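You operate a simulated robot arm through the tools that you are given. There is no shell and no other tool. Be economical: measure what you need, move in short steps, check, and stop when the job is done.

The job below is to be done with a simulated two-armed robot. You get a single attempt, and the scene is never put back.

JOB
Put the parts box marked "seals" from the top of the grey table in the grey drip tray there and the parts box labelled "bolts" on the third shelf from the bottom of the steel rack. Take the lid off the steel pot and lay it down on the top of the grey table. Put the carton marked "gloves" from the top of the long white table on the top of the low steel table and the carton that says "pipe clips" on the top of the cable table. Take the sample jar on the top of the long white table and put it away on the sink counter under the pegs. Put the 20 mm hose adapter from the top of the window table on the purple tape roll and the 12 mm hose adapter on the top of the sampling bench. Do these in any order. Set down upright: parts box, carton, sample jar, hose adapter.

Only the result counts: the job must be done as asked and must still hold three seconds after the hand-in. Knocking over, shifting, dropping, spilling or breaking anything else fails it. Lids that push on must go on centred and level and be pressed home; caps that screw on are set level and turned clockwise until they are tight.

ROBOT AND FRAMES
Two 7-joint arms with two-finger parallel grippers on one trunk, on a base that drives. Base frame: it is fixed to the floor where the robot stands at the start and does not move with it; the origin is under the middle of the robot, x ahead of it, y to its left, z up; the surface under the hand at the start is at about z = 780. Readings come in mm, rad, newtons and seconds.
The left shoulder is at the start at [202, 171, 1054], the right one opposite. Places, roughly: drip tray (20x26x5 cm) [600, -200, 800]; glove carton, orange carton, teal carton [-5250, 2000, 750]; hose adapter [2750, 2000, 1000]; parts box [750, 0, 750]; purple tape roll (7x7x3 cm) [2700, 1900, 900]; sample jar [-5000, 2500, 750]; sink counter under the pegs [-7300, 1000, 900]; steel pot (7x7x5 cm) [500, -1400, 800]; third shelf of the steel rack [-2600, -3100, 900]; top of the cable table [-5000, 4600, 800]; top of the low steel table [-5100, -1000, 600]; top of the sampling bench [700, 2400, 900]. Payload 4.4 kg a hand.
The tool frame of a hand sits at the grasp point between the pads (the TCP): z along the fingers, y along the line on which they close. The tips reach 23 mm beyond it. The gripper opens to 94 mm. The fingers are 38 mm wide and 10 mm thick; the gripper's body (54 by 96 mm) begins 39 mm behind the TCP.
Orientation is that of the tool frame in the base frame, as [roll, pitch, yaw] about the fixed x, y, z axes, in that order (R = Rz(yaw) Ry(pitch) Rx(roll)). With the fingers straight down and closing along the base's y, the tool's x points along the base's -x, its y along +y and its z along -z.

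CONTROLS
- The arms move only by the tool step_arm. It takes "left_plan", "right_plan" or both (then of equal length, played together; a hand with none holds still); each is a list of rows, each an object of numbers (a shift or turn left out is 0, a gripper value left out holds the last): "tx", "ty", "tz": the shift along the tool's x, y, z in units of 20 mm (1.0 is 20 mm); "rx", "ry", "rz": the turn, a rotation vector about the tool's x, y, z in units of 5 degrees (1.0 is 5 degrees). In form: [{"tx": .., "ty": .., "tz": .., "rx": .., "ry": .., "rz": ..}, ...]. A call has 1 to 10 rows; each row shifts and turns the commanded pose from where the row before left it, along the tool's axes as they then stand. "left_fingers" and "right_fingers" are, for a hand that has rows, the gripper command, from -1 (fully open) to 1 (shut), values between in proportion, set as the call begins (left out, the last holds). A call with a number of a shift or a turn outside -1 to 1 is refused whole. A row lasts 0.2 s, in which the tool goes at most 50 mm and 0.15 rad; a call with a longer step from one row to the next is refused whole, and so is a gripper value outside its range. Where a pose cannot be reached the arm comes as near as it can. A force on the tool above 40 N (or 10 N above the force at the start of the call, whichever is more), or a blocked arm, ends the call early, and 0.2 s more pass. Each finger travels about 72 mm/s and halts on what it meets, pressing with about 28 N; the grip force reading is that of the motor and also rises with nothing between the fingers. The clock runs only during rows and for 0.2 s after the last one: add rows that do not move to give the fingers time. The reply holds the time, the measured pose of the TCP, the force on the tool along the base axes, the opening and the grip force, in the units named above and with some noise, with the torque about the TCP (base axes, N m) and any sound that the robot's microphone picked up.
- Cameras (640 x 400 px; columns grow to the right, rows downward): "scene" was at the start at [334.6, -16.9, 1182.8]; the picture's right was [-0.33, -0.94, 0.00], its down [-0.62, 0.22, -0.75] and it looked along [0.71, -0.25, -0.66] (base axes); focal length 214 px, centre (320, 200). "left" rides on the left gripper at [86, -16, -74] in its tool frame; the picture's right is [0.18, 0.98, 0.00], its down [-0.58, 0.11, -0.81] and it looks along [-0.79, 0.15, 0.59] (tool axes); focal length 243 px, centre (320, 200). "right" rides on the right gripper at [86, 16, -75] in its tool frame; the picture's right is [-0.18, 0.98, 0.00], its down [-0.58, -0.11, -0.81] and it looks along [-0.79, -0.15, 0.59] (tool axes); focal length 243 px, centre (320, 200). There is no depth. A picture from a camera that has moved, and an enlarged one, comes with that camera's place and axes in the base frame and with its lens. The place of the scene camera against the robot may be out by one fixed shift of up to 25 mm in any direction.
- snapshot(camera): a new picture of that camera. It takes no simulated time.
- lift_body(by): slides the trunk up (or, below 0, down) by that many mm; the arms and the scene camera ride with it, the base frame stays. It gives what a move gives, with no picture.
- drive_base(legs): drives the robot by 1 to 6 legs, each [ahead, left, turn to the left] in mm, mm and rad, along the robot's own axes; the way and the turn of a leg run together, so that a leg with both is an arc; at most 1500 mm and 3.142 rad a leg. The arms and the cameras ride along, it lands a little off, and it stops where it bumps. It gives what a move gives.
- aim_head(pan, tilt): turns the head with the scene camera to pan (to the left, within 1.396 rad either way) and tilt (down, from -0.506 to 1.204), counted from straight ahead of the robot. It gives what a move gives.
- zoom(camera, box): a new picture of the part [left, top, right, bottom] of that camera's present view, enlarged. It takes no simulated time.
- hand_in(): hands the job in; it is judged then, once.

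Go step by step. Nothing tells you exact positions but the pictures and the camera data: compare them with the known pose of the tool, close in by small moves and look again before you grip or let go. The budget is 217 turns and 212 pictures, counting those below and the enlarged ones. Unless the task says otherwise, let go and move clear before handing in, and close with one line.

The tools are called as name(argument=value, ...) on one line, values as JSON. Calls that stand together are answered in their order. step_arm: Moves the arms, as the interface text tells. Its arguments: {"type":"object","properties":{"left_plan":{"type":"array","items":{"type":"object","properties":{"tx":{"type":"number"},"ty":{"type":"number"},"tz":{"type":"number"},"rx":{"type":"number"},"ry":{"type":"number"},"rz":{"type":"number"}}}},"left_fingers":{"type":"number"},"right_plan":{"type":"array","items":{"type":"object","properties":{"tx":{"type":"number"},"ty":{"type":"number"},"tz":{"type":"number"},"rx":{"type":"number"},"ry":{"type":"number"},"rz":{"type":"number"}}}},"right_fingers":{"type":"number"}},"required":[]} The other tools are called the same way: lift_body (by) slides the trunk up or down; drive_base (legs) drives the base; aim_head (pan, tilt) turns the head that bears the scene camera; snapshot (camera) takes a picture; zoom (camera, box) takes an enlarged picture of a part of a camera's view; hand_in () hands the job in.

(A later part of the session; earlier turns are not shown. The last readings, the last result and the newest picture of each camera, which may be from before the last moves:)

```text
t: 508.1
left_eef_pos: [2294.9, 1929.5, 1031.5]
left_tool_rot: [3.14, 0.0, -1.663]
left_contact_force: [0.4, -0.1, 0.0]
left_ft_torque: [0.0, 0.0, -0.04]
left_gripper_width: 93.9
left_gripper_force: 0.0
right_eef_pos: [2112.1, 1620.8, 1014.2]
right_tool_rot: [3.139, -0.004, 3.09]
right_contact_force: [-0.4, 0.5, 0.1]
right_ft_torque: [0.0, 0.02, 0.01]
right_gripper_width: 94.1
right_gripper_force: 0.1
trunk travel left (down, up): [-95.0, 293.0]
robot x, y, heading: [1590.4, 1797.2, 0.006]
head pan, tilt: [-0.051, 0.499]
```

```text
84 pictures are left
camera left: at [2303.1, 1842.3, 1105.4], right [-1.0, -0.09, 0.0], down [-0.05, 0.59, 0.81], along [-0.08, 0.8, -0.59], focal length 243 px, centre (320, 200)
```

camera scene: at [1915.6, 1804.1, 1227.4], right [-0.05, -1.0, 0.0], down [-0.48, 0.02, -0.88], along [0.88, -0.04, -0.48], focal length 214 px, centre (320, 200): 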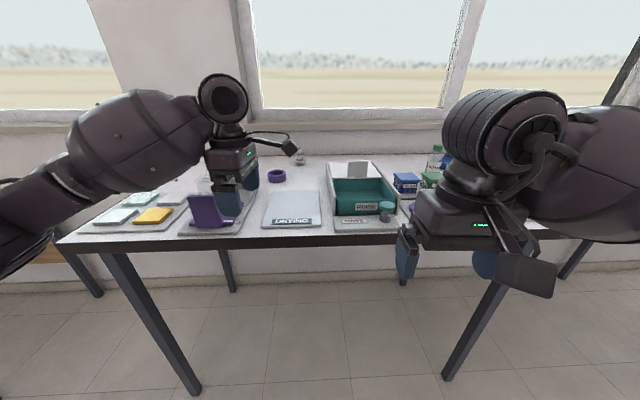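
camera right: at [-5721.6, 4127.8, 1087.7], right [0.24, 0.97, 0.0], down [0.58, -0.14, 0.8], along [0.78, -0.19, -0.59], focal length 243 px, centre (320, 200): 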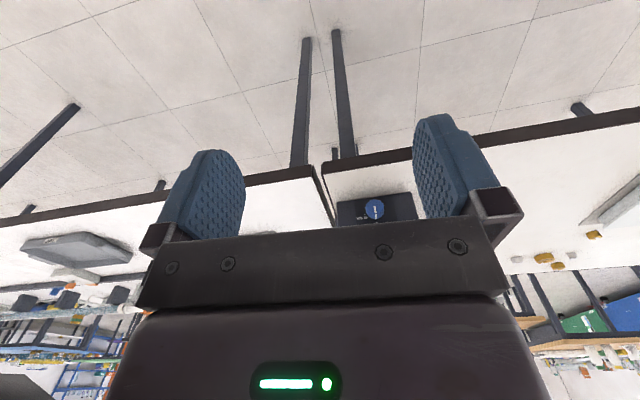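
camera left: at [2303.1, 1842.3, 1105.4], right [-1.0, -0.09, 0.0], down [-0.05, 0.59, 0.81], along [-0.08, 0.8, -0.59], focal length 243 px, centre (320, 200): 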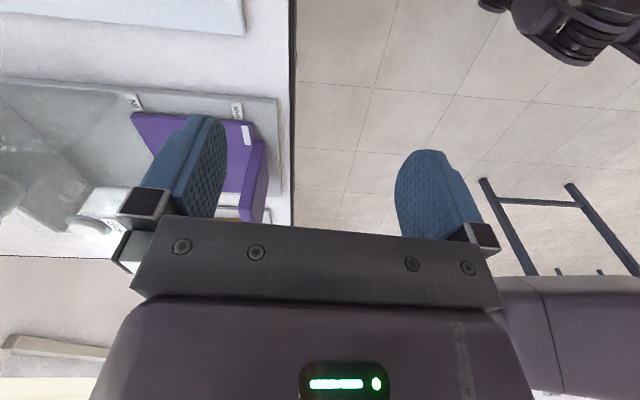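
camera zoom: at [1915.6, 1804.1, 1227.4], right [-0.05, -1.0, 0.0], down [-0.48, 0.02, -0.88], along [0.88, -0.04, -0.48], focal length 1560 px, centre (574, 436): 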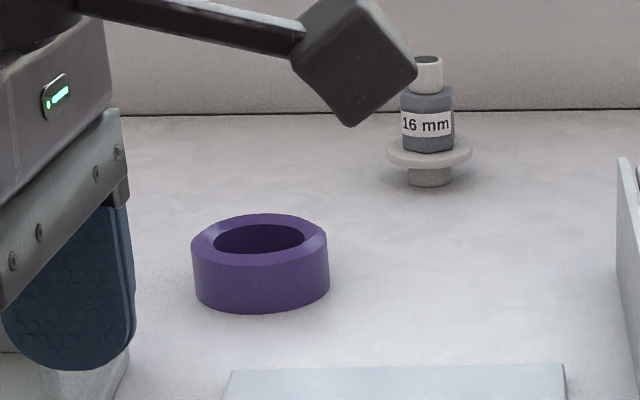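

step_arm(left_plan=[{"ty": 1, "tz": -1}, {"ty": 1, "tz": -1}, {"ty": 1, "tz": -1}, {"ty": 1, "tz": -1}, {"ty": 1}, {"ty": 1}, {"rz": 1}, {"rz": 1}, {"rz": 1}, {"rz": 1}])

step_arm(left_plan=[{"rz": 1}, {"rz": 1}, {"rz": 1}, {"rz": 1}, {"rz": 1}, {"rz": 1}, {"rz": 1}, {"rz": 1}, {"rz": 1}, {"rz": 1}])

step_arm(left_plan=[{"rz": 1}, {"rz": 1}, {"rz": 0.7}])

snapshot(camera="scene")

snapshot(camera="left")

```text
t: 510.4
left_eef_pos: [2176.4, 1940.1, 1111.9]
left_tool_rot: [3.14, -0.001, -2.013]
left_contact_force: [0.2, 0.6, 0.1]
left_ft_torque: [-0.02, -0.01, -0.05]
left_gripper_width: 94.1
left_gripper_force: 0.2
right_eef_pos: [2111.6, 1621.0, 1015.6]
right_tool_rot: [3.138, -0.003, 3.091]
right_contact_force: [-0.2, -0.2, 0.2]
right_ft_torque: [0.05, -0.02, 0.03]
right_gripper_width: 94.2
right_gripper_force: 0.0
trunk travel left (down, up): [-95.0, 293.0]
robot x, y, heading: [1584.3, 1797.4, 0.005]
head pan, tilt: [-0.051, 0.499]
```

```text
t: 512.5
left_eef_pos: [2175.5, 1939.9, 1112.1]
left_tool_rot: [-3.141, -0.003, -2.887]
left_contact_force: [0.3, -0.3, 0.9]
left_ft_torque: [0.02, 0.0, -0.01]
left_gripper_width: 94.2
left_gripper_force: 0.1
right_eef_pos: [2111.5, 1620.9, 1014.0]
right_tool_rot: [3.141, -0.003, 3.091]
right_contact_force: [0.5, -0.4, -0.3]
right_ft_torque: [-0.01, -0.05, 0.0]
right_gripper_width: 93.9
right_gripper_force: 0.0
trunk travel left (down, up): [-95.0, 293.0]
robot x, y, heading: [1587.4, 1795.1, 0.006]
head pan, tilt: [-0.051, 0.499]
```

```text
t: 513.4
left_eef_pos: [2175.0, 1940.5, 1111.8]
left_tool_rot: [-3.142, -0.003, -3.121]
left_contact_force: [-0.4, 0.6, 0.7]
left_ft_torque: [-0.01, -0.05, 0.0]
left_gripper_width: 93.9
left_gripper_force: 0.0
right_eef_pos: [2111.7, 1621.1, 1015.4]
right_tool_rot: [-3.142, -0.005, 3.091]
right_contact_force: [-0.2, -0.3, 0.2]
right_ft_torque: [-0.02, -0.04, 0.04]
right_gripper_width: 93.8
right_gripper_force: 0.0
trunk travel left (down, up): [-95.0, 293.0]
robot x, y, heading: [1589.3, 1801.0, 0.001]
head pan, tilt: [-0.051, 0.499]
```

```text
83 pictures are left
camera scene: at [1915.6, 1804.0, 1227.3], right [-0.05, -1.0, 0.0], down [-0.48, 0.02, -0.88], along [0.88, -0.04, -0.48], focal length 214 px, centre (320, 200)
```

scene: 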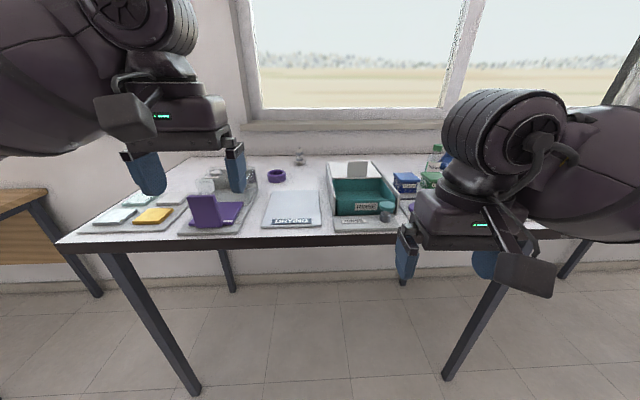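

```text
82 pictures are left
camera left: at [2089.6, 1923.1, 1185.7], right [-0.2, 0.98, 0.0], down [0.58, 0.12, 0.81], along [0.79, 0.16, -0.59], focal length 243 px, centre (320, 200)
```

left: 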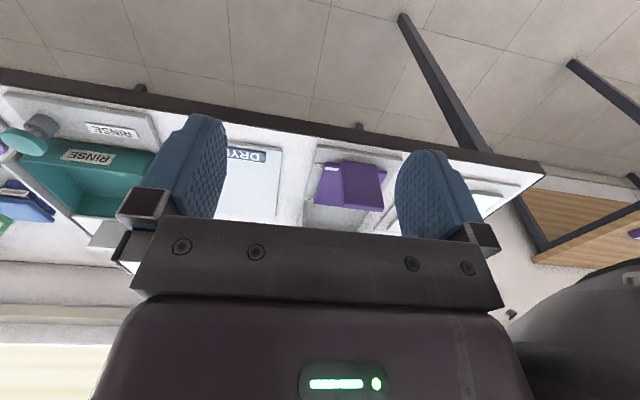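

zoom(camera="scene", box=[150, 135, 290, 225])

aim_head(pan=-0.75, tilt=0.4)

snapshot(camera="scene")

```text
4.44 times, centred on (220, 180) of scene
camera zoom: at [1915.6, 1804.0, 1227.3], right [-0.05, -1.0, 0.0], down [-0.48, 0.02, -0.88], along [0.88, -0.04, -0.48], focal length 953 px, centre (764, 289)
```

zoom: 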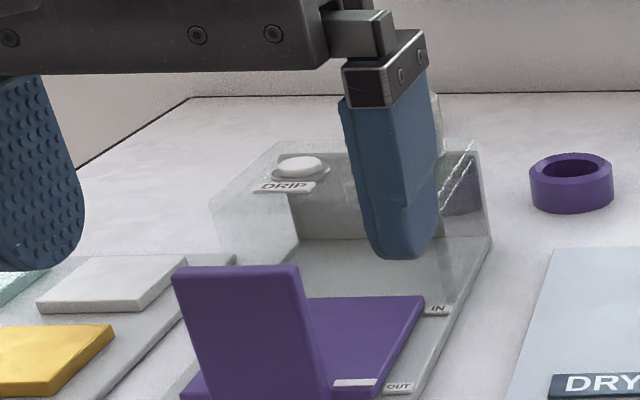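

```text
t: 514.4
left_eef_pos: [2175.7, 1941.4, 1112.0]
left_tool_rot: [3.141, -0.003, -3.121]
left_contact_force: [-0.4, -0.1, 0.3]
left_ft_torque: [0.0, -0.04, -0.01]
left_gripper_width: 93.9
left_gripper_force: 0.1
right_eef_pos: [2111.1, 1620.3, 1015.4]
right_tool_rot: [3.14, -0.003, 3.092]
right_contact_force: [-1.2, -0.5, 0.1]
right_ft_torque: [0.0, 0.01, 0.02]
right_gripper_width: 94.4
right_gripper_force: 0.2
trunk travel left (down, up): [-95.0, 293.0]
robot x, y, heading: [1587.3, 1795.8, 0.007]
head pan, tilt: [-0.75, 0.4]
```

```text
80 pictures are left
camera scene: at [1892.7, 1745.4, 1236.5], right [-0.68, -0.73, 0.0], down [-0.29, 0.26, -0.92], along [0.68, -0.63, -0.39], focal length 214 px, centre (320, 200)
```

scene: 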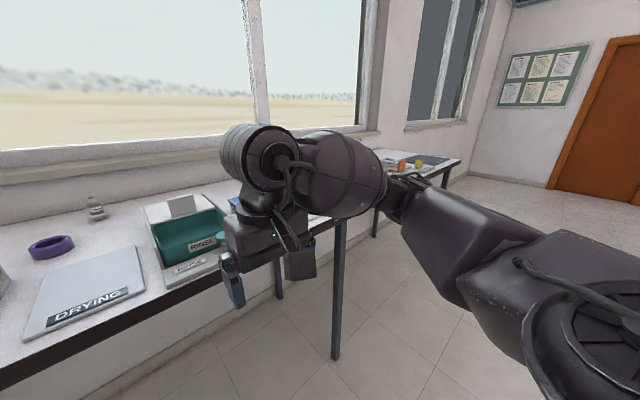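

step_arm(left_plan=[{"ty": 1, "tx": 0.5}, {"ty": 1, "tx": 0.5}, {"ty": 1, "tx": 0.5}, {"ty": 1, "tx": 0.5}, {"ty": 1}, {"ty": 1}, {"ty": 1}, {"ty": 1}])

aim_head(pan=0.1, tilt=0.5)

snapshot(camera="scene")

```text
t: 516.2
left_eef_pos: [2131.5, 2099.3, 1112.2]
left_tool_rot: [3.141, 0.0, -3.122]
left_contact_force: [0.1, -0.5, 0.5]
left_ft_torque: [0.0, -0.01, -0.01]
left_gripper_width: 94.1
left_gripper_force: 0.0
right_eef_pos: [2110.1, 1621.0, 1014.7]
right_tool_rot: [3.14, -0.004, 3.09]
right_contact_force: [0.4, 0.1, 0.5]
right_ft_torque: [0.02, 0.01, -0.01]
right_gripper_width: 93.9
right_gripper_force: 0.0
trunk travel left (down, up): [-95.0, 293.0]
robot x, y, heading: [1586.9, 1797.5, 0.004]
head pan, tilt: [-0.75, 0.4]
```

```text
t: 517.4
left_eef_pos: [2132.0, 2099.3, 1111.8]
left_tool_rot: [3.142, -0.003, -3.122]
left_contact_force: [0.0, 0.4, 0.8]
left_ft_torque: [-0.02, -0.02, 0.04]
left_gripper_width: 93.9
left_gripper_force: 0.0
right_eef_pos: [2111.6, 1620.4, 1014.6]
right_tool_rot: [3.14, -0.004, 3.091]
right_contact_force: [-0.7, -0.5, 0.3]
right_ft_torque: [0.01, 0.04, 0.01]
right_gripper_width: 93.6
right_gripper_force: 0.0
trunk travel left (down, up): [-95.0, 293.0]
robot x, y, heading: [1589.0, 1798.8, 0.005]
head pan, tilt: [0.099, 0.499]
```

```text
79 pictures are left
camera scene: at [1915.2, 1817.6, 1227.3], right [0.1, -0.99, 0.0], down [-0.48, -0.05, -0.88], along [0.87, 0.09, -0.48], focal length 214 px, centre (320, 200)
```

scene: 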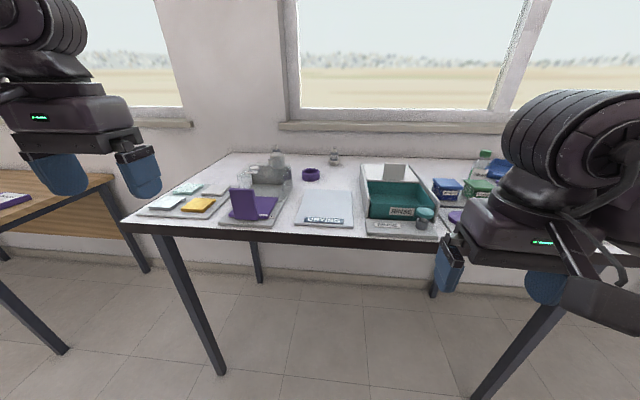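

zoom(camera="scene", box=[220, 135, 360, 225])

```text
4.44 times, centred on (290, 180) of scene
camera zoom: at [1915.2, 1817.6, 1227.3], right [0.1, -0.99, 0.0], down [-0.48, -0.05, -0.88], along [0.87, 0.09, -0.48], focal length 953 px, centre (453, 289)
```

zoom: 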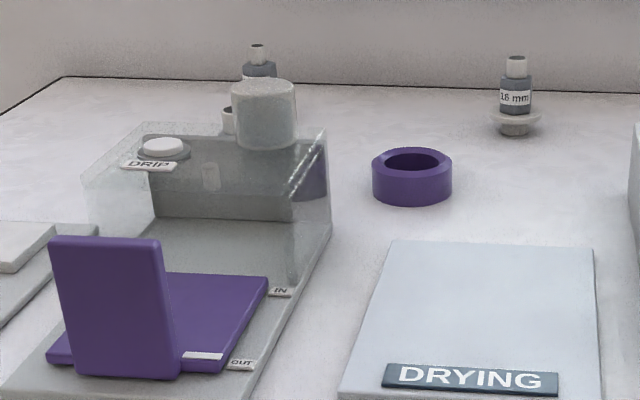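

Two more adapters stand behind the glass drip box. I'll drive closer and bring the left wrist camera over them to read the labels.

drive_base(legs=[[270, 0, 0]])

step_arm(left_plan=[{"tx": -1}, {"tx": -1}, {"tx": -1}, {"tx": -1}, {"tx": -1}, {"tx": -1}, {"tx": -1}, {"tx": -1}])

snapshot(camera="left")

snapshot(camera="scene")

```text
t: 519.3
left_eef_pos: [2399.0, 2098.1, 1110.6]
left_tool_rot: [-3.141, -0.002, -3.124]
left_contact_force: [0.1, 0.2, 0.0]
left_ft_torque: [0.03, 0.01, -0.02]
left_gripper_width: 93.9
left_gripper_force: 0.2
right_eef_pos: [2378.1, 1619.6, 1015.7]
right_tool_rot: [3.14, -0.003, 3.09]
right_contact_force: [0.1, -0.7, 0.0]
right_ft_torque: [0.0, 0.02, -0.01]
right_gripper_width: 94.2
right_gripper_force: 0.0
trunk travel left (down, up): [-95.0, 293.0]
robot x, y, heading: [1857.2, 1795.7, -0.0]
head pan, tilt: [0.099, 0.499]
```

```text
t: 521.1
left_eef_pos: [2560.6, 2101.0, 1111.3]
left_tool_rot: [3.141, -0.003, -3.123]
left_contact_force: [0.2, -0.2, -0.7]
left_ft_torque: [0.02, -0.01, 0.0]
left_gripper_width: 94.1
left_gripper_force: 0.0
right_eef_pos: [2378.0, 1620.4, 1013.7]
right_tool_rot: [3.14, -0.002, 3.089]
right_contact_force: [-0.4, -0.7, 0.8]
right_ft_torque: [-0.02, -0.01, 0.01]
right_gripper_width: 93.8
right_gripper_force: 0.1
trunk travel left (down, up): [-95.0, 293.0]
robot x, y, heading: [1851.2, 1799.1, -0.004]
head pan, tilt: [0.099, 0.499]
```

```text
77 pictures are left
camera left: at [2474.4, 2083.5, 1184.8], right [-0.2, 0.98, 0.0], down [0.58, 0.12, 0.81], along [0.79, 0.16, -0.59], focal length 243 px, centre (320, 200)
```

left: 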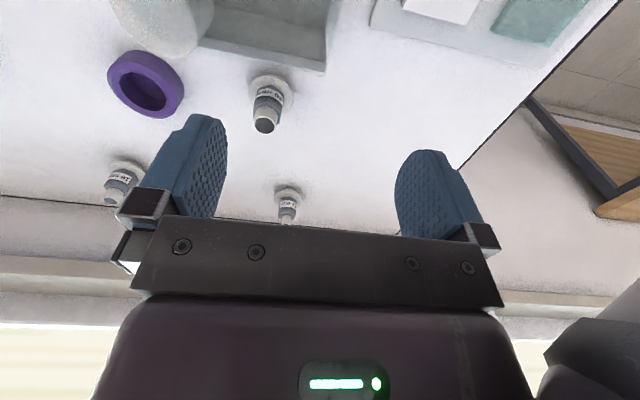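

```text
76 pictures are left
camera scene: at [2182.5, 1817.1, 1227.1], right [0.1, -0.99, 0.0], down [-0.48, -0.05, -0.88], along [0.87, 0.09, -0.48], focal length 214 px, centre (320, 200)
```

scene: 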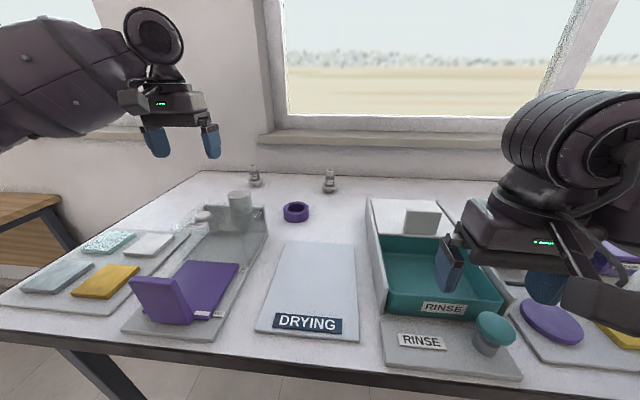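

zoom(camera="left", box=[230, 60, 330, 230])

zoom(camera="left", box=[90, 40, 200, 210])

zoom(camera="scene", box=[190, 140, 350, 240])

```text
2.35 times, centred on (280, 145) of left
camera zoom: at [2474.4, 2083.5, 1184.8], right [-0.2, 0.98, 0.0], down [0.58, 0.12, 0.81], along [0.79, 0.16, -0.59], focal length 571 px, centre (414, 329)
```

zoom: 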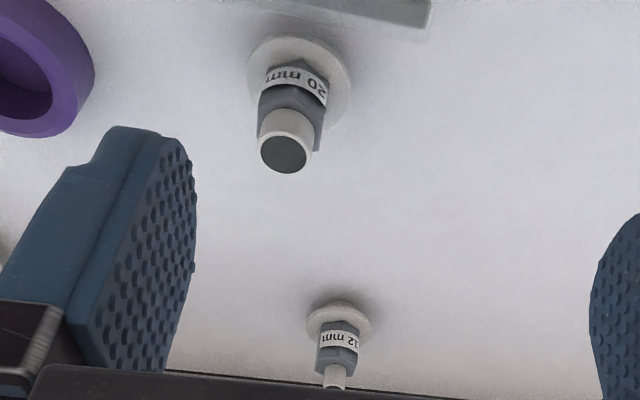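

```text
2.35 times, centred on (145, 125) of left
camera zoom: at [2474.4, 2083.5, 1184.8], right [-0.2, 0.98, 0.0], down [0.58, 0.12, 0.81], along [0.79, 0.16, -0.59], focal length 571 px, centre (732, 376)
```

zoom: 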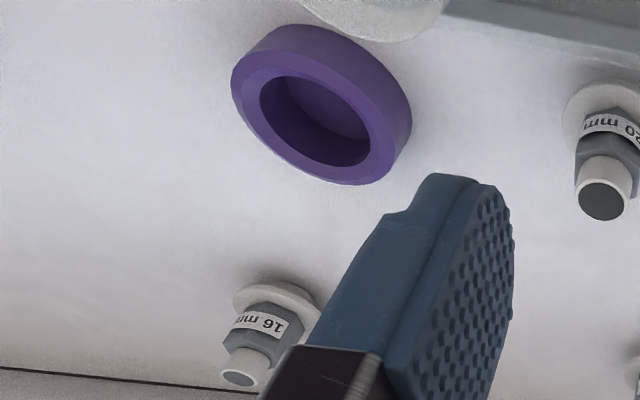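

```text
4.00 times, centred on (270, 190) of scene
camera zoom: at [2182.5, 1817.1, 1227.1], right [0.1, -0.99, 0.0], down [-0.48, -0.05, -0.88], along [0.87, 0.09, -0.48], focal length 858 px, centre (520, 240)
```

zoom: 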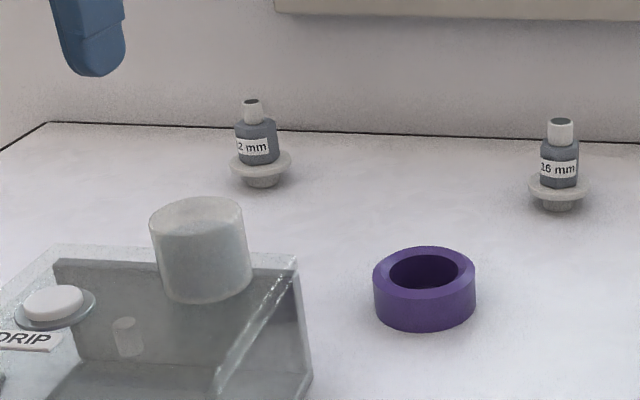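

The near one behind the box is the 20 mm adapter (about [2635, 2059], top z ≈ 980) and the far one is the 12 mm (about [2830, 2111]). The tape roll is at [2650, 1927] with top z 935. The glass cylinder would foul the left wrist camera, so I'll use the right hand from further left.

step_arm(left_plan=[{"tx": 1}, {"tx": 1}, {"tx": 1}, {"tx": 1}, {"tx": 1}, {"tx": 1}, {"tx": 1}, {"tx": 1}, {"tx": 1}, {"tx": 1}], right_plan=[{"tz": -0.8}, {"tz": -0.8}, {"tz": -0.8}, {"tz": -0.8}, {"tz": -0.8}, {"tz": -0.8}, {"rz": 1}, {"rz": 1}, {"rz": 1}, {"rz": 0.5}])

drive_base(legs=[[0, 480, 0], [110, 0, 0]])

aim_head(pan=-0.35, tilt=0.6)

snapshot(camera="scene")

snapshot(camera="right")

```text
t: 523.3
left_eef_pos: [2358.7, 2097.6, 1112.2]
left_tool_rot: [3.14, 0.001, -3.124]
left_contact_force: [-0.1, 0.1, 0.1]
left_ft_torque: [0.02, -0.02, -0.02]
left_gripper_width: 94.1
left_gripper_force: 0.1
right_eef_pos: [2377.7, 1619.4, 1111.3]
right_tool_rot: [3.14, -0.004, 2.783]
right_contact_force: [0.6, -0.1, 0.6]
right_ft_torque: [0.02, 0.02, -0.01]
right_gripper_width: 94.0
right_gripper_force: 0.1
trunk travel left (down, up): [-95.0, 293.0]
robot x, y, heading: [1854.4, 1797.9, -0.001]
head pan, tilt: [0.099, 0.499]
```

```text
t: 528.8
left_eef_pos: [2473.8, 2573.2, 1111.9]
left_tool_rot: [3.141, -0.003, -3.131]
left_contact_force: [0.3, -1.0, -0.3]
left_ft_torque: [-0.02, -0.02, -0.05]
left_gripper_width: 94.1
left_gripper_force: 0.0
right_eef_pos: [2488.2, 2094.4, 1111.1]
right_tool_rot: [-3.141, -0.003, 2.776]
right_contact_force: [1.0, 0.2, -0.2]
right_ft_torque: [-0.03, 0.01, 0.01]
right_gripper_width: 94.0
right_gripper_force: 0.1
trunk travel left (down, up): [-95.0, 293.0]
robot x, y, heading: [1965.3, 2274.3, -0.003]
head pan, tilt: [0.099, 0.499]
```

```text
t: 529.7
left_eef_pos: [2473.9, 2572.9, 1111.5]
left_tool_rot: [-3.14, -0.001, -3.131]
left_contact_force: [0.2, 0.5, 0.8]
left_ft_torque: [0.01, 0.01, 0.01]
left_gripper_width: 94.2
left_gripper_force: 0.1
right_eef_pos: [2487.7, 2094.6, 1110.4]
right_tool_rot: [-3.141, -0.005, 2.776]
right_contact_force: [-0.2, -0.4, -1.3]
right_ft_torque: [0.04, 0.03, 0.0]
right_gripper_width: 94.1
right_gripper_force: 0.2
trunk travel left (down, up): [-95.0, 293.0]
robot x, y, heading: [1962.5, 2275.8, -0.005]
head pan, tilt: [-0.351, 0.6]
```

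```text
72 pictures are left
camera scene: at [2285.8, 2254.4, 1218.3], right [-0.35, -0.94, 0.0], down [-0.53, 0.2, -0.83], along [0.77, -0.29, -0.56], focal length 214 px, centre (320, 200)
```

scene: 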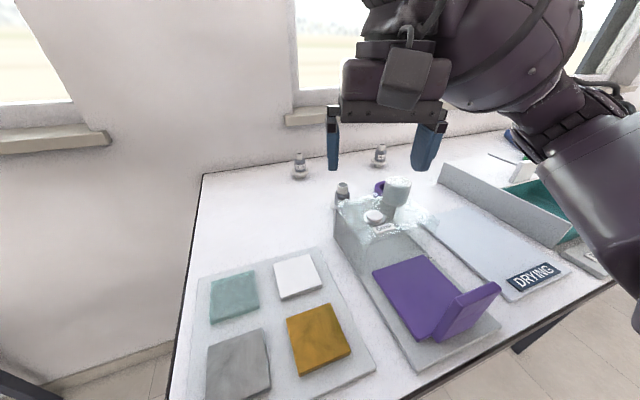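

```text
71 pictures are left
camera right: at [2412.8, 2140.6, 1184.7], right [0.52, 0.85, 0.0], down [0.51, -0.31, 0.8], along [0.69, -0.42, -0.59], focal length 243 px, centre (320, 200)
```

right: 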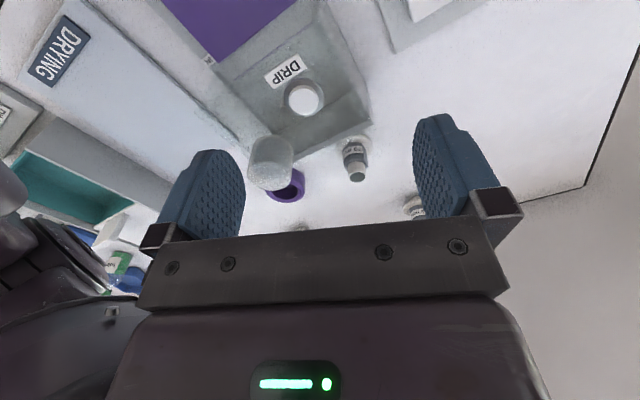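

zoom(camera="right", box=[220, 60, 440, 220])

zoom(camera="scene", box=[280, 130, 440, 260])

```text
2.50 times, centred on (330, 140) of right
camera zoom: at [2412.8, 2140.6, 1184.7], right [0.52, 0.85, 0.0], down [0.51, -0.31, 0.8], along [0.69, -0.42, -0.59], focal length 606 px, centre (295, 350)
```

zoom: 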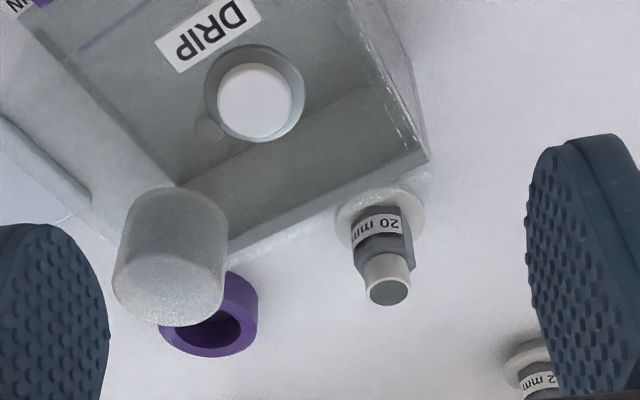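

```text
3.08 times, centred on (360, 195) of scene
camera zoom: at [2285.8, 2254.4, 1218.3], right [-0.35, -0.94, 0.0], down [-0.53, 0.2, -0.83], along [0.77, -0.29, -0.56], focal length 660 px, centre (197, 215)
```

zoom: 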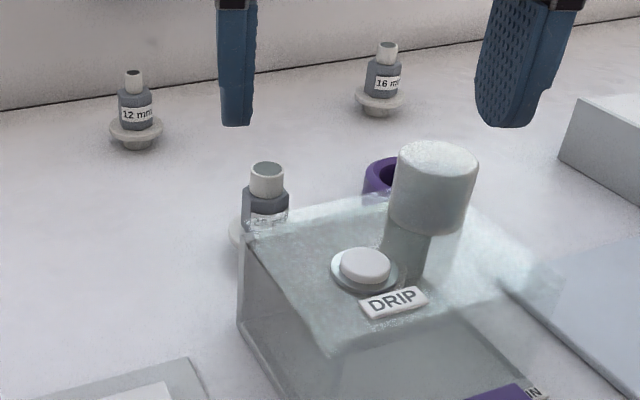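

Triangulating again: 20 mm adapter at [2636, 2061] with top z 979, box back corner at x 2574, glass cylinder at [2536, 2008]. The right hand at its present yaw clears them all, so I'll move above the adapter.

step_arm(right_plan=[{"tx": -0.94, "ty": 0.135}, {"tx": -0.94, "ty": 0.135}, {"tx": -0.94, "ty": 0.135}, {"tx": -0.94, "ty": 0.135}, {"tx": -0.94, "ty": 0.135}, {"tx": -0.94, "ty": 0.135}, {"tx": -0.94, "ty": 0.135}, {"tx": -0.94, "ty": 0.135}, {"tz": 1}, {"tz": 1}], right_fingers=-0.36)

snapshot(camera="right")

zoom(camera="scene", box=[280, 110, 440, 240])

```text
t: 531.9
left_eef_pos: [2473.2, 2572.3, 1111.4]
left_tool_rot: [-3.142, -0.001, -3.132]
left_contact_force: [1.1, 0.4, -1.2]
left_ft_torque: [-0.02, 0.02, 0.02]
left_gripper_width: 94.1
left_gripper_force: 0.0
right_eef_pos: [2634.8, 2060.7, 1068.3]
right_tool_rot: [3.139, -0.003, 2.775]
right_contact_force: [0.0, 1.0, -0.4]
right_ft_torque: [-0.02, 0.0, -0.03]
right_gripper_width: 63.9
right_gripper_force: 0.1
trunk travel left (down, up): [-95.0, 293.0]
robot x, y, heading: [1963.2, 2277.3, -0.008]
head pan, tilt: [-0.351, 0.6]
```

```text
68 pictures are left
camera right: at [2561.4, 2106.5, 1143.2], right [0.52, 0.85, 0.0], down [0.51, -0.31, 0.8], along [0.69, -0.42, -0.59], focal length 243 px, centre (320, 200)
```

right: 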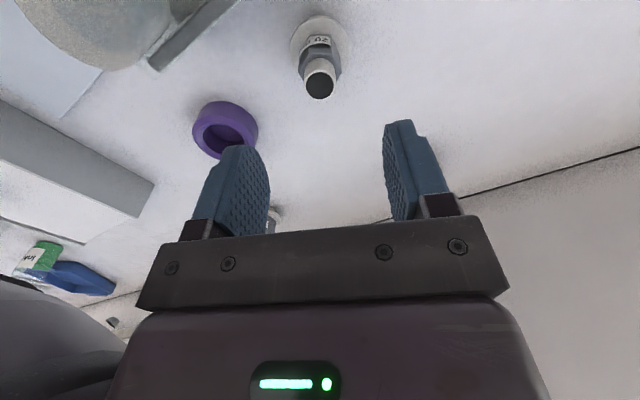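

```text
3.08 times, centred on (360, 175) of scene
camera zoom: at [2286.2, 2254.2, 1218.0], right [-0.35, -0.94, 0.0], down [-0.53, 0.2, -0.82], along [0.77, -0.29, -0.57], focal length 660 px, centre (197, 277)
```

zoom: 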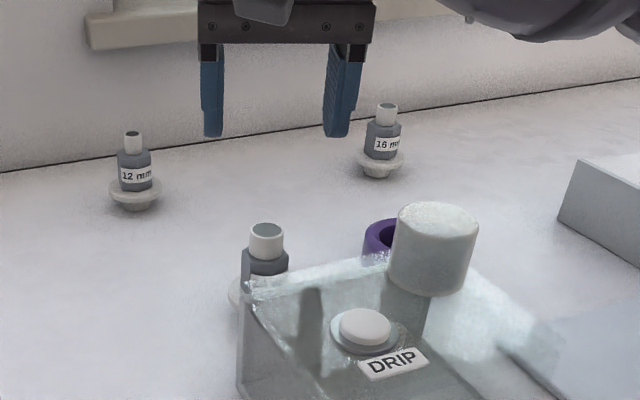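

The adapter is right between the fingers. I'll descend to z 956, grip and lift.

step_arm(right_plan=[{"tz": 1}, {"tz": 1}, {"tz": 1}, {"tz": 1}, {"tz": 1}, {"tz": 0.6}, {}])

snapshot(camera="right")

step_arm(right_plan=[{}, {}, {}, {}, {}], right_fingers=1)

step_arm(right_plan=[{"tz": -0.3}, {"tz": -0.7}, {"tz": -1}, {"tz": -1}, {}])

snapshot(camera="right")

```text
t: 533.5
left_eef_pos: [2473.2, 2573.9, 1111.7]
left_tool_rot: [-3.141, -0.002, -3.131]
left_contact_force: [0.8, -0.7, -0.1]
left_ft_torque: [0.01, 0.04, 0.0]
left_gripper_width: 94.2
left_gripper_force: 0.0
right_eef_pos: [2634.7, 2060.8, 957.1]
right_tool_rot: [3.139, -0.003, 2.774]
right_contact_force: [-0.2, -0.1, 0.1]
right_ft_torque: [-0.02, 0.01, -0.01]
right_gripper_width: 63.6
right_gripper_force: 0.0
trunk travel left (down, up): [-95.0, 293.0]
robot x, y, heading: [1969.0, 2277.3, -0.008]
head pan, tilt: [-0.351, 0.6]
```

```text
66 pictures are left
camera right: at [2560.2, 2107.4, 1031.9], right [0.52, 0.85, 0.0], down [0.51, -0.31, 0.8], along [0.69, -0.42, -0.59], focal length 243 px, centre (320, 200)
```

right: 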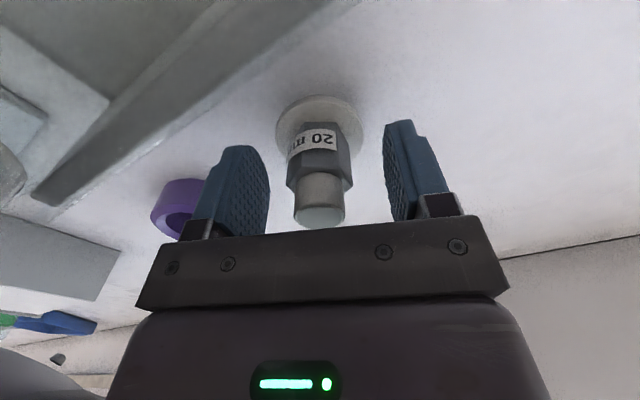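

```text
t: 534.7
left_eef_pos: [2473.2, 2573.2, 1111.3]
left_tool_rot: [3.141, -0.003, -3.132]
left_contact_force: [0.1, -0.3, -0.6]
left_ft_torque: [0.05, -0.01, -0.01]
left_gripper_width: 94.0
left_gripper_force: 0.1
right_eef_pos: [2636.2, 2061.2, 957.9]
right_tool_rot: [-3.141, -0.004, 2.777]
right_contact_force: [-0.5, 0.2, -0.4]
right_ft_torque: [-0.02, 0.0, 0.03]
right_gripper_width: 28.9
right_gripper_force: 28.5
trunk travel left (down, up): [-95.0, 293.0]
robot x, y, heading: [1968.4, 2272.8, -0.009]
head pan, tilt: [-0.351, 0.6]
```

```text
t: 535.9
left_eef_pos: [2474.2, 2574.1, 1111.0]
left_tool_rot: [3.141, -0.003, -3.131]
left_contact_force: [-0.4, 0.4, -0.2]
left_ft_torque: [0.05, -0.04, -0.01]
left_gripper_width: 94.2
left_gripper_force: 0.1
right_eef_pos: [2635.7, 2061.5, 1017.0]
right_tool_rot: [-3.141, -0.003, 2.775]
right_contact_force: [-0.3, 0.6, -1.3]
right_ft_torque: [0.01, -0.01, 0.01]
right_gripper_width: 28.8
right_gripper_force: 28.1
trunk travel left (down, up): [-95.0, 293.0]
robot x, y, heading: [1968.3, 2279.8, -0.011]
head pan, tilt: [-0.351, 0.6]
```

```text
65 pictures are left
camera right: at [2560.8, 2106.5, 1091.9], right [0.52, 0.85, 0.0], down [0.51, -0.31, 0.8], along [0.68, -0.42, -0.59], focal length 243 px, centre (320, 200)
```

right: 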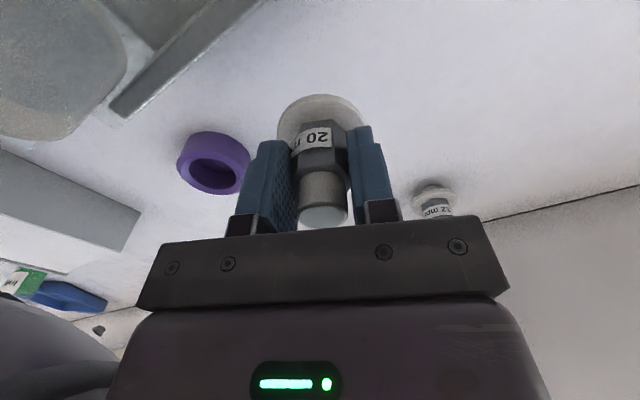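

The 20 mm adapter is held upright. I'll carry it over the tape roll at about [2650, 1932].

step_arm(right_plan=[{"tx": -0.497, "ty": -0.966}, {"tx": -0.497, "ty": -0.966}, {"tx": -0.497, "ty": -0.966}, {"tx": -0.497, "ty": -0.966}, {"tx": -0.497, "ty": -0.966}, {"tx": -0.497, "ty": -0.966}, {}])

snapshot(camera="right")

zoom(camera="scene", box=[300, 110, 460, 240])

```text
t: 537.5
left_eef_pos: [2474.5, 2573.1, 1111.2]
left_tool_rot: [-3.14, -0.003, -3.132]
left_contact_force: [0.1, 0.3, 0.2]
left_ft_torque: [-0.02, 0.02, -0.01]
left_gripper_width: 93.9
left_gripper_force: 0.0
right_eef_pos: [2649.7, 1932.5, 1019.4]
right_tool_rot: [3.141, -0.004, 2.776]
right_contact_force: [-0.2, -0.5, -0.8]
right_ft_torque: [-0.03, 0.01, 0.01]
right_gripper_width: 28.9
right_gripper_force: 27.8
trunk travel left (down, up): [-95.0, 293.0]
robot x, y, heading: [1968.1, 2276.8, -0.006]
head pan, tilt: [-0.351, 0.6]
```

```text
64 pictures are left
camera right: at [2575.0, 1977.8, 1092.3], right [0.52, 0.85, 0.0], down [0.51, -0.31, 0.8], along [0.68, -0.42, -0.59], focal length 243 px, centre (320, 200)
```

right: 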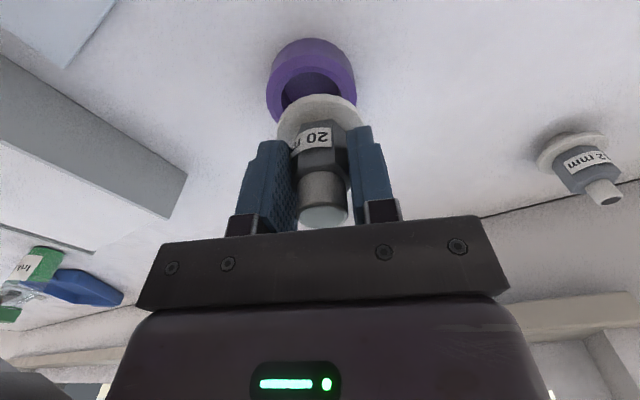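

```text
3.08 times, centred on (380, 175) of scene
camera zoom: at [2286.0, 2254.4, 1218.2], right [-0.35, -0.94, 0.0], down [-0.53, 0.2, -0.83], along [0.77, -0.29, -0.56], focal length 660 px, centre (135, 277)
```

zoom: 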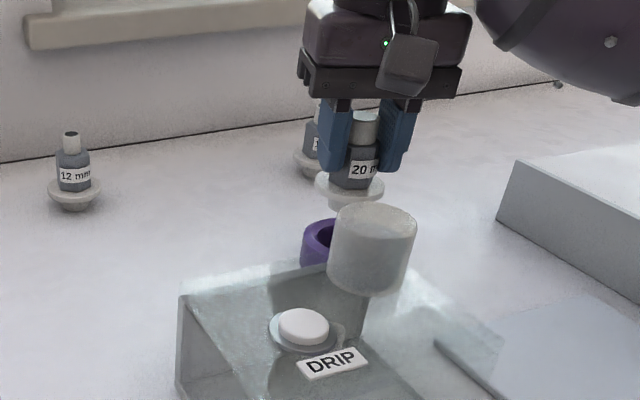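

zoom(camera="right", box=[240, 20, 400, 150])

```text
3.08 times, centred on (320, 85) of right
camera zoom: at [2575.0, 1977.8, 1092.3], right [0.52, 0.85, 0.0], down [0.51, -0.31, 0.8], along [0.68, -0.42, -0.59], focal length 746 px, centre (320, 554)
```

zoom: 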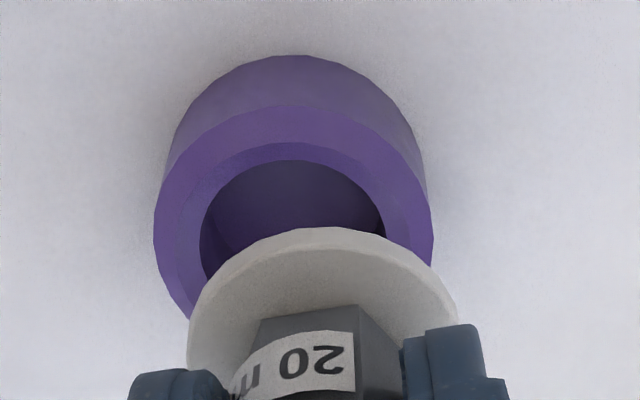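

The tape centre refines to [2653, 1922]. I'll correct by 10 mm, lower to just above it and check the alignment.

step_arm(right_plan=[{"tx": -0.3, "ty": -0.39}, {"tz": 0.6}, {"tz": 0.6}, {}])

zoom(camera="right", box=[240, 20, 400, 150])

zoom(camera="scene", box=[330, 130, 430, 210])

```text
t: 538.5
left_eef_pos: [2473.5, 2573.4, 1111.3]
left_tool_rot: [3.141, -0.003, -3.13]
left_contact_force: [-0.3, 0.4, 0.7]
left_ft_torque: [0.03, 0.0, -0.02]
left_gripper_width: 94.0
left_gripper_force: 0.2
right_eef_pos: [2651.7, 1923.0, 993.7]
right_tool_rot: [3.141, -0.003, 2.775]
right_contact_force: [-0.9, -0.2, -1.9]
right_ft_torque: [-0.02, 0.01, -0.01]
right_gripper_width: 29.1
right_gripper_force: 28.7
trunk travel left (down, up): [-95.0, 293.0]
robot x, y, heading: [1969.1, 2276.0, -0.003]
head pan, tilt: [-0.351, 0.6]
```

```text
3.08 times, centred on (320, 85) of right
camera zoom: at [2577.7, 1968.7, 1068.0], right [0.52, 0.85, 0.0], down [0.51, -0.31, 0.8], along [0.69, -0.42, -0.59], focal length 746 px, centre (320, 554)
```

zoom: 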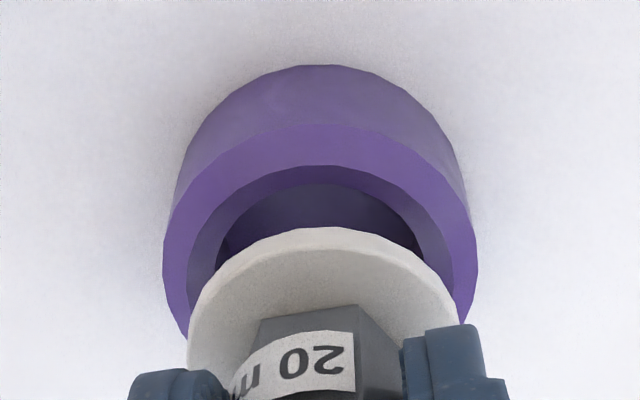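

```text
5.00 times, centred on (380, 170) of scene
camera zoom: at [2285.8, 2254.3, 1218.3], right [-0.35, -0.94, 0.0], down [-0.53, 0.2, -0.83], along [0.77, -0.29, -0.56], focal length 1072 px, centre (20, 350)
```

zoom: 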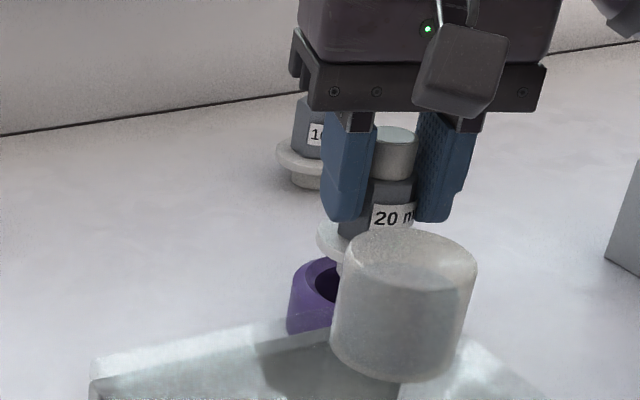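

Side-to-side alignment is right, and the flange (about 51 mm) is wider than the roll's hole (about 47 mm), so it will rest on the ring. I'll nudge 3 mm forward and lower until contact.

step_arm(right_plan=[{"tx": -0.15}, {"tz": 0.3}, {"tz": 0.15}, {"tz": 0.1}, {"tz": 0.1}, {"tz": 0.1}])

```text
t: 539.9
left_eef_pos: [2472.1, 2574.3, 1114.4]
left_tool_rot: [-3.141, 0.003, -3.131]
left_contact_force: [0.5, 0.4, 0.0]
left_ft_torque: [-0.03, 0.0, -0.01]
left_gripper_width: 94.3
left_gripper_force: 0.1
right_eef_pos: [2655.3, 1921.3, 984.1]
right_tool_rot: [3.138, 0.003, 2.775]
right_contact_force: [3.0, -0.8, 20.7]
right_ft_torque: [-0.14, -0.24, -0.01]
right_gripper_width: 28.8
right_gripper_force: 28.0
trunk travel left (down, up): [-95.0, 293.0]
robot x, y, heading: [1965.5, 2277.1, -0.005]
head pan, tilt: [-0.351, 0.6]
```

zoom(camera="right", box=[240, 20, 400, 150])

zoom(camera="scene", box=[340, 140, 410, 200])

```text
3.08 times, centred on (320, 85) of right
camera zoom: at [2579.2, 1967.7, 1056.8], right [0.52, 0.85, 0.0], down [0.5, -0.31, 0.81], along [0.69, -0.42, -0.59], focal length 746 px, centre (320, 554)
```

zoom: 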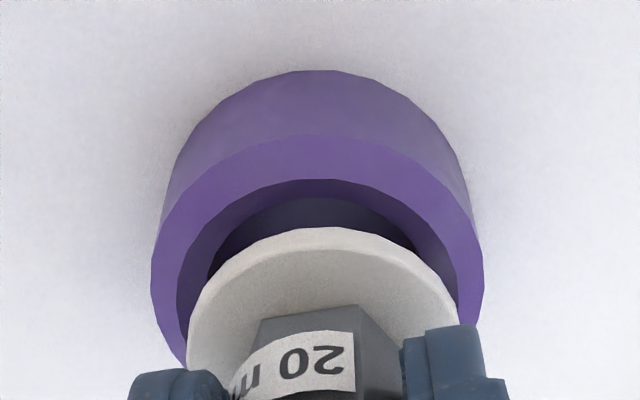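

```text
6.67 times, centred on (375, 170) of scene
camera zoom: at [2284.0, 2254.9, 1219.4], right [-0.35, -0.94, 0.0], down [-0.53, 0.2, -0.83], along [0.77, -0.29, -0.56], focal length 1430 px, centre (-47, 400)
```

zoom: 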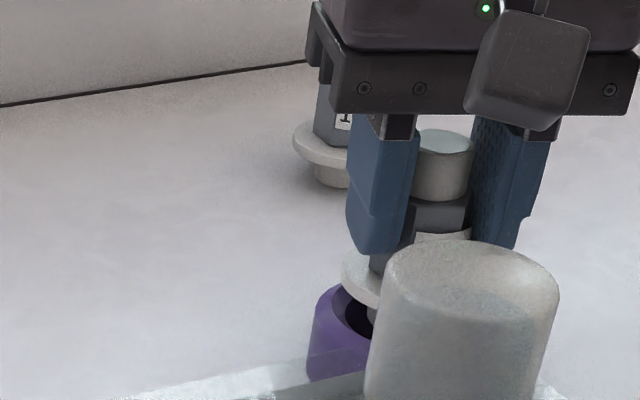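

Contact came centred under the adapter (the torque puts it within 6 mm of the axis), so it will be supported. I'll take the load off and then open the fingers gently.

step_arm(right_plan=[{"tz": -0.2}, {}])

step_arm(right_plan=[{}, {}, {}, {}], right_fingers=0.25)

snapshot(camera="right")

zoom(camera="scene", box=[340, 140, 410, 200])

```text
t: 540.5
left_eef_pos: [2472.9, 2572.4, 1110.9]
left_tool_rot: [-3.139, -0.001, -3.131]
left_contact_force: [-0.8, -0.1, -0.7]
left_ft_torque: [-0.01, 0.03, -0.01]
left_gripper_width: 94.1
left_gripper_force: 0.1
right_eef_pos: [2655.8, 1920.8, 983.7]
right_tool_rot: [3.142, -0.004, 2.776]
right_contact_force: [3.5, -0.9, 12.4]
right_ft_torque: [-0.06, -0.32, 0.0]
right_gripper_width: 29.2
right_gripper_force: 28.1
trunk travel left (down, up): [-95.0, 293.0]
robot x, y, heading: [1967.7, 2275.3, -0.014]
head pan, tilt: [-0.351, 0.6]
```

```text
t: 541.5
left_eef_pos: [2474.8, 2573.0, 1110.8]
left_tool_rot: [3.142, -0.001, -3.133]
left_contact_force: [0.7, 0.1, -0.7]
left_ft_torque: [-0.02, 0.02, 0.02]
left_gripper_width: 93.8
left_gripper_force: 0.0
right_eef_pos: [2655.0, 1920.3, 982.2]
right_tool_rot: [3.141, -0.003, 2.776]
right_contact_force: [0.1, 0.7, -0.9]
right_ft_torque: [-0.03, 0.01, -0.01]
right_gripper_width: 35.1
right_gripper_force: 0.1
trunk travel left (down, up): [-95.0, 293.0]
robot x, y, heading: [1962.0, 2273.5, -0.011]
head pan, tilt: [-0.351, 0.6]
```

```text
57 pictures are left
camera right: at [2580.4, 1967.2, 1057.1], right [0.52, 0.85, 0.0], down [0.51, -0.31, 0.8], along [0.69, -0.42, -0.59], focal length 243 px, centre (320, 200)
```

right: 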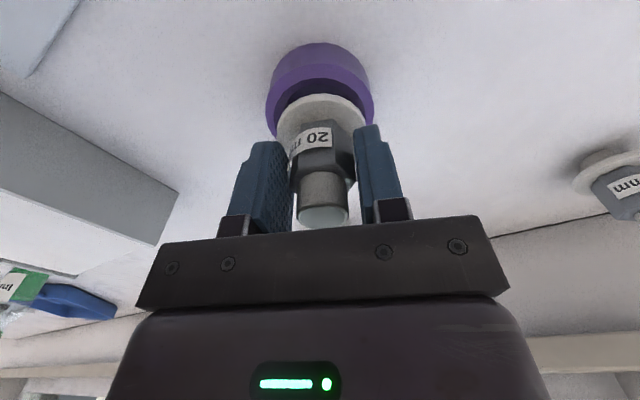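

```text
6.67 times, centred on (375, 170) of scene
camera zoom: at [2285.8, 2254.3, 1218.3], right [-0.35, -0.94, 0.0], down [-0.53, 0.2, -0.83], along [0.77, -0.29, -0.56], focal length 1430 px, centre (-47, 400)
```

zoom: 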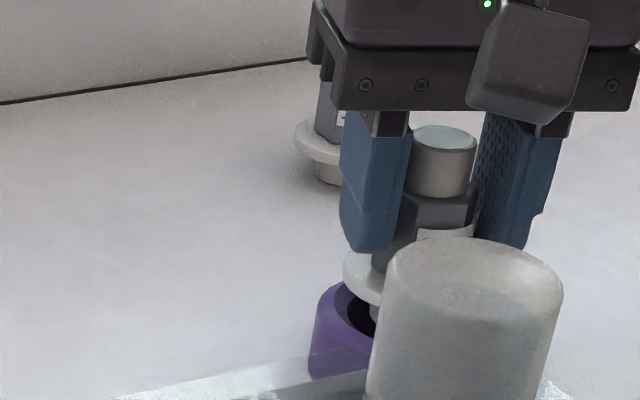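

The released adapter stands upright on the roll. I'll open further and rise clear.

step_arm(right_plan=[{}, {}, {}, {"tz": -0.5}, {"tz": -1}, {"tz": -1}, {"tz": -1}, {"tz": -1}, {}], right_fingers=-0.36)

snapshot(camera="right")

zoom(camera="scene", box=[270, 130, 430, 230])

```text
t: 543.5
left_eef_pos: [2473.7, 2573.2, 1110.3]
left_tool_rot: [3.141, -0.002, -3.13]
left_contact_force: [-0.5, 0.2, 0.1]
left_ft_torque: [-0.02, -0.02, -0.01]
left_gripper_width: 94.2
left_gripper_force: 0.1
right_eef_pos: [2655.6, 1920.7, 1073.9]
right_tool_rot: [-3.141, -0.003, 2.773]
right_contact_force: [-1.0, 0.8, 0.4]
right_ft_torque: [0.01, 0.03, 0.01]
right_gripper_width: 63.9
right_gripper_force: 0.0
trunk travel left (down, up): [-95.0, 293.0]
robot x, y, heading: [1968.9, 2277.6, -0.007]
head pan, tilt: [-0.351, 0.6]
```

```text
55 pictures are left
camera right: at [2580.8, 1967.3, 1147.0], right [0.52, 0.85, 0.0], down [0.51, -0.31, 0.8], along [0.68, -0.42, -0.59], focal length 243 px, centre (320, 200)
```

right: 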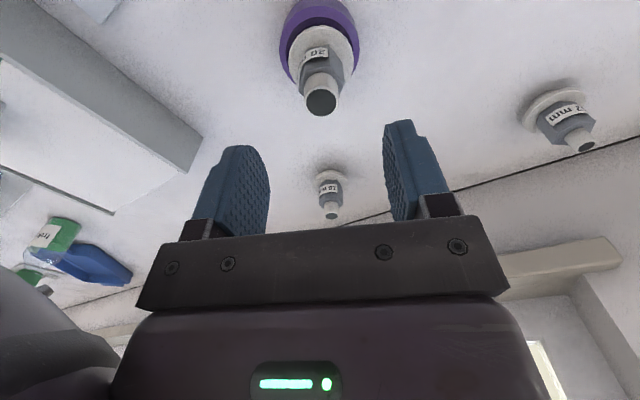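

```text
4.00 times, centred on (350, 180) of scene
camera zoom: at [2286.0, 2254.2, 1218.1], right [-0.35, -0.94, 0.0], down [-0.53, 0.2, -0.82], along [0.77, -0.29, -0.57], focal length 858 px, centre (200, 280)
```

zoom: 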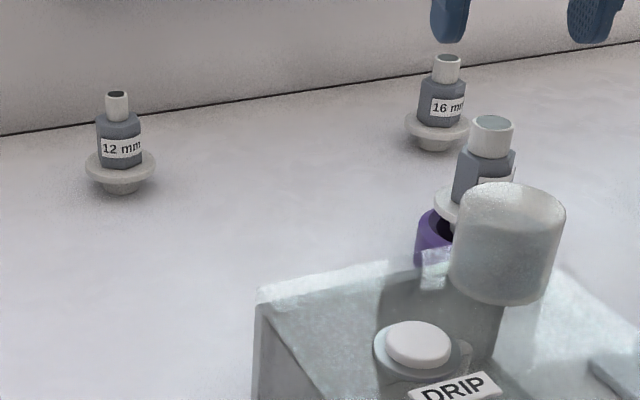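

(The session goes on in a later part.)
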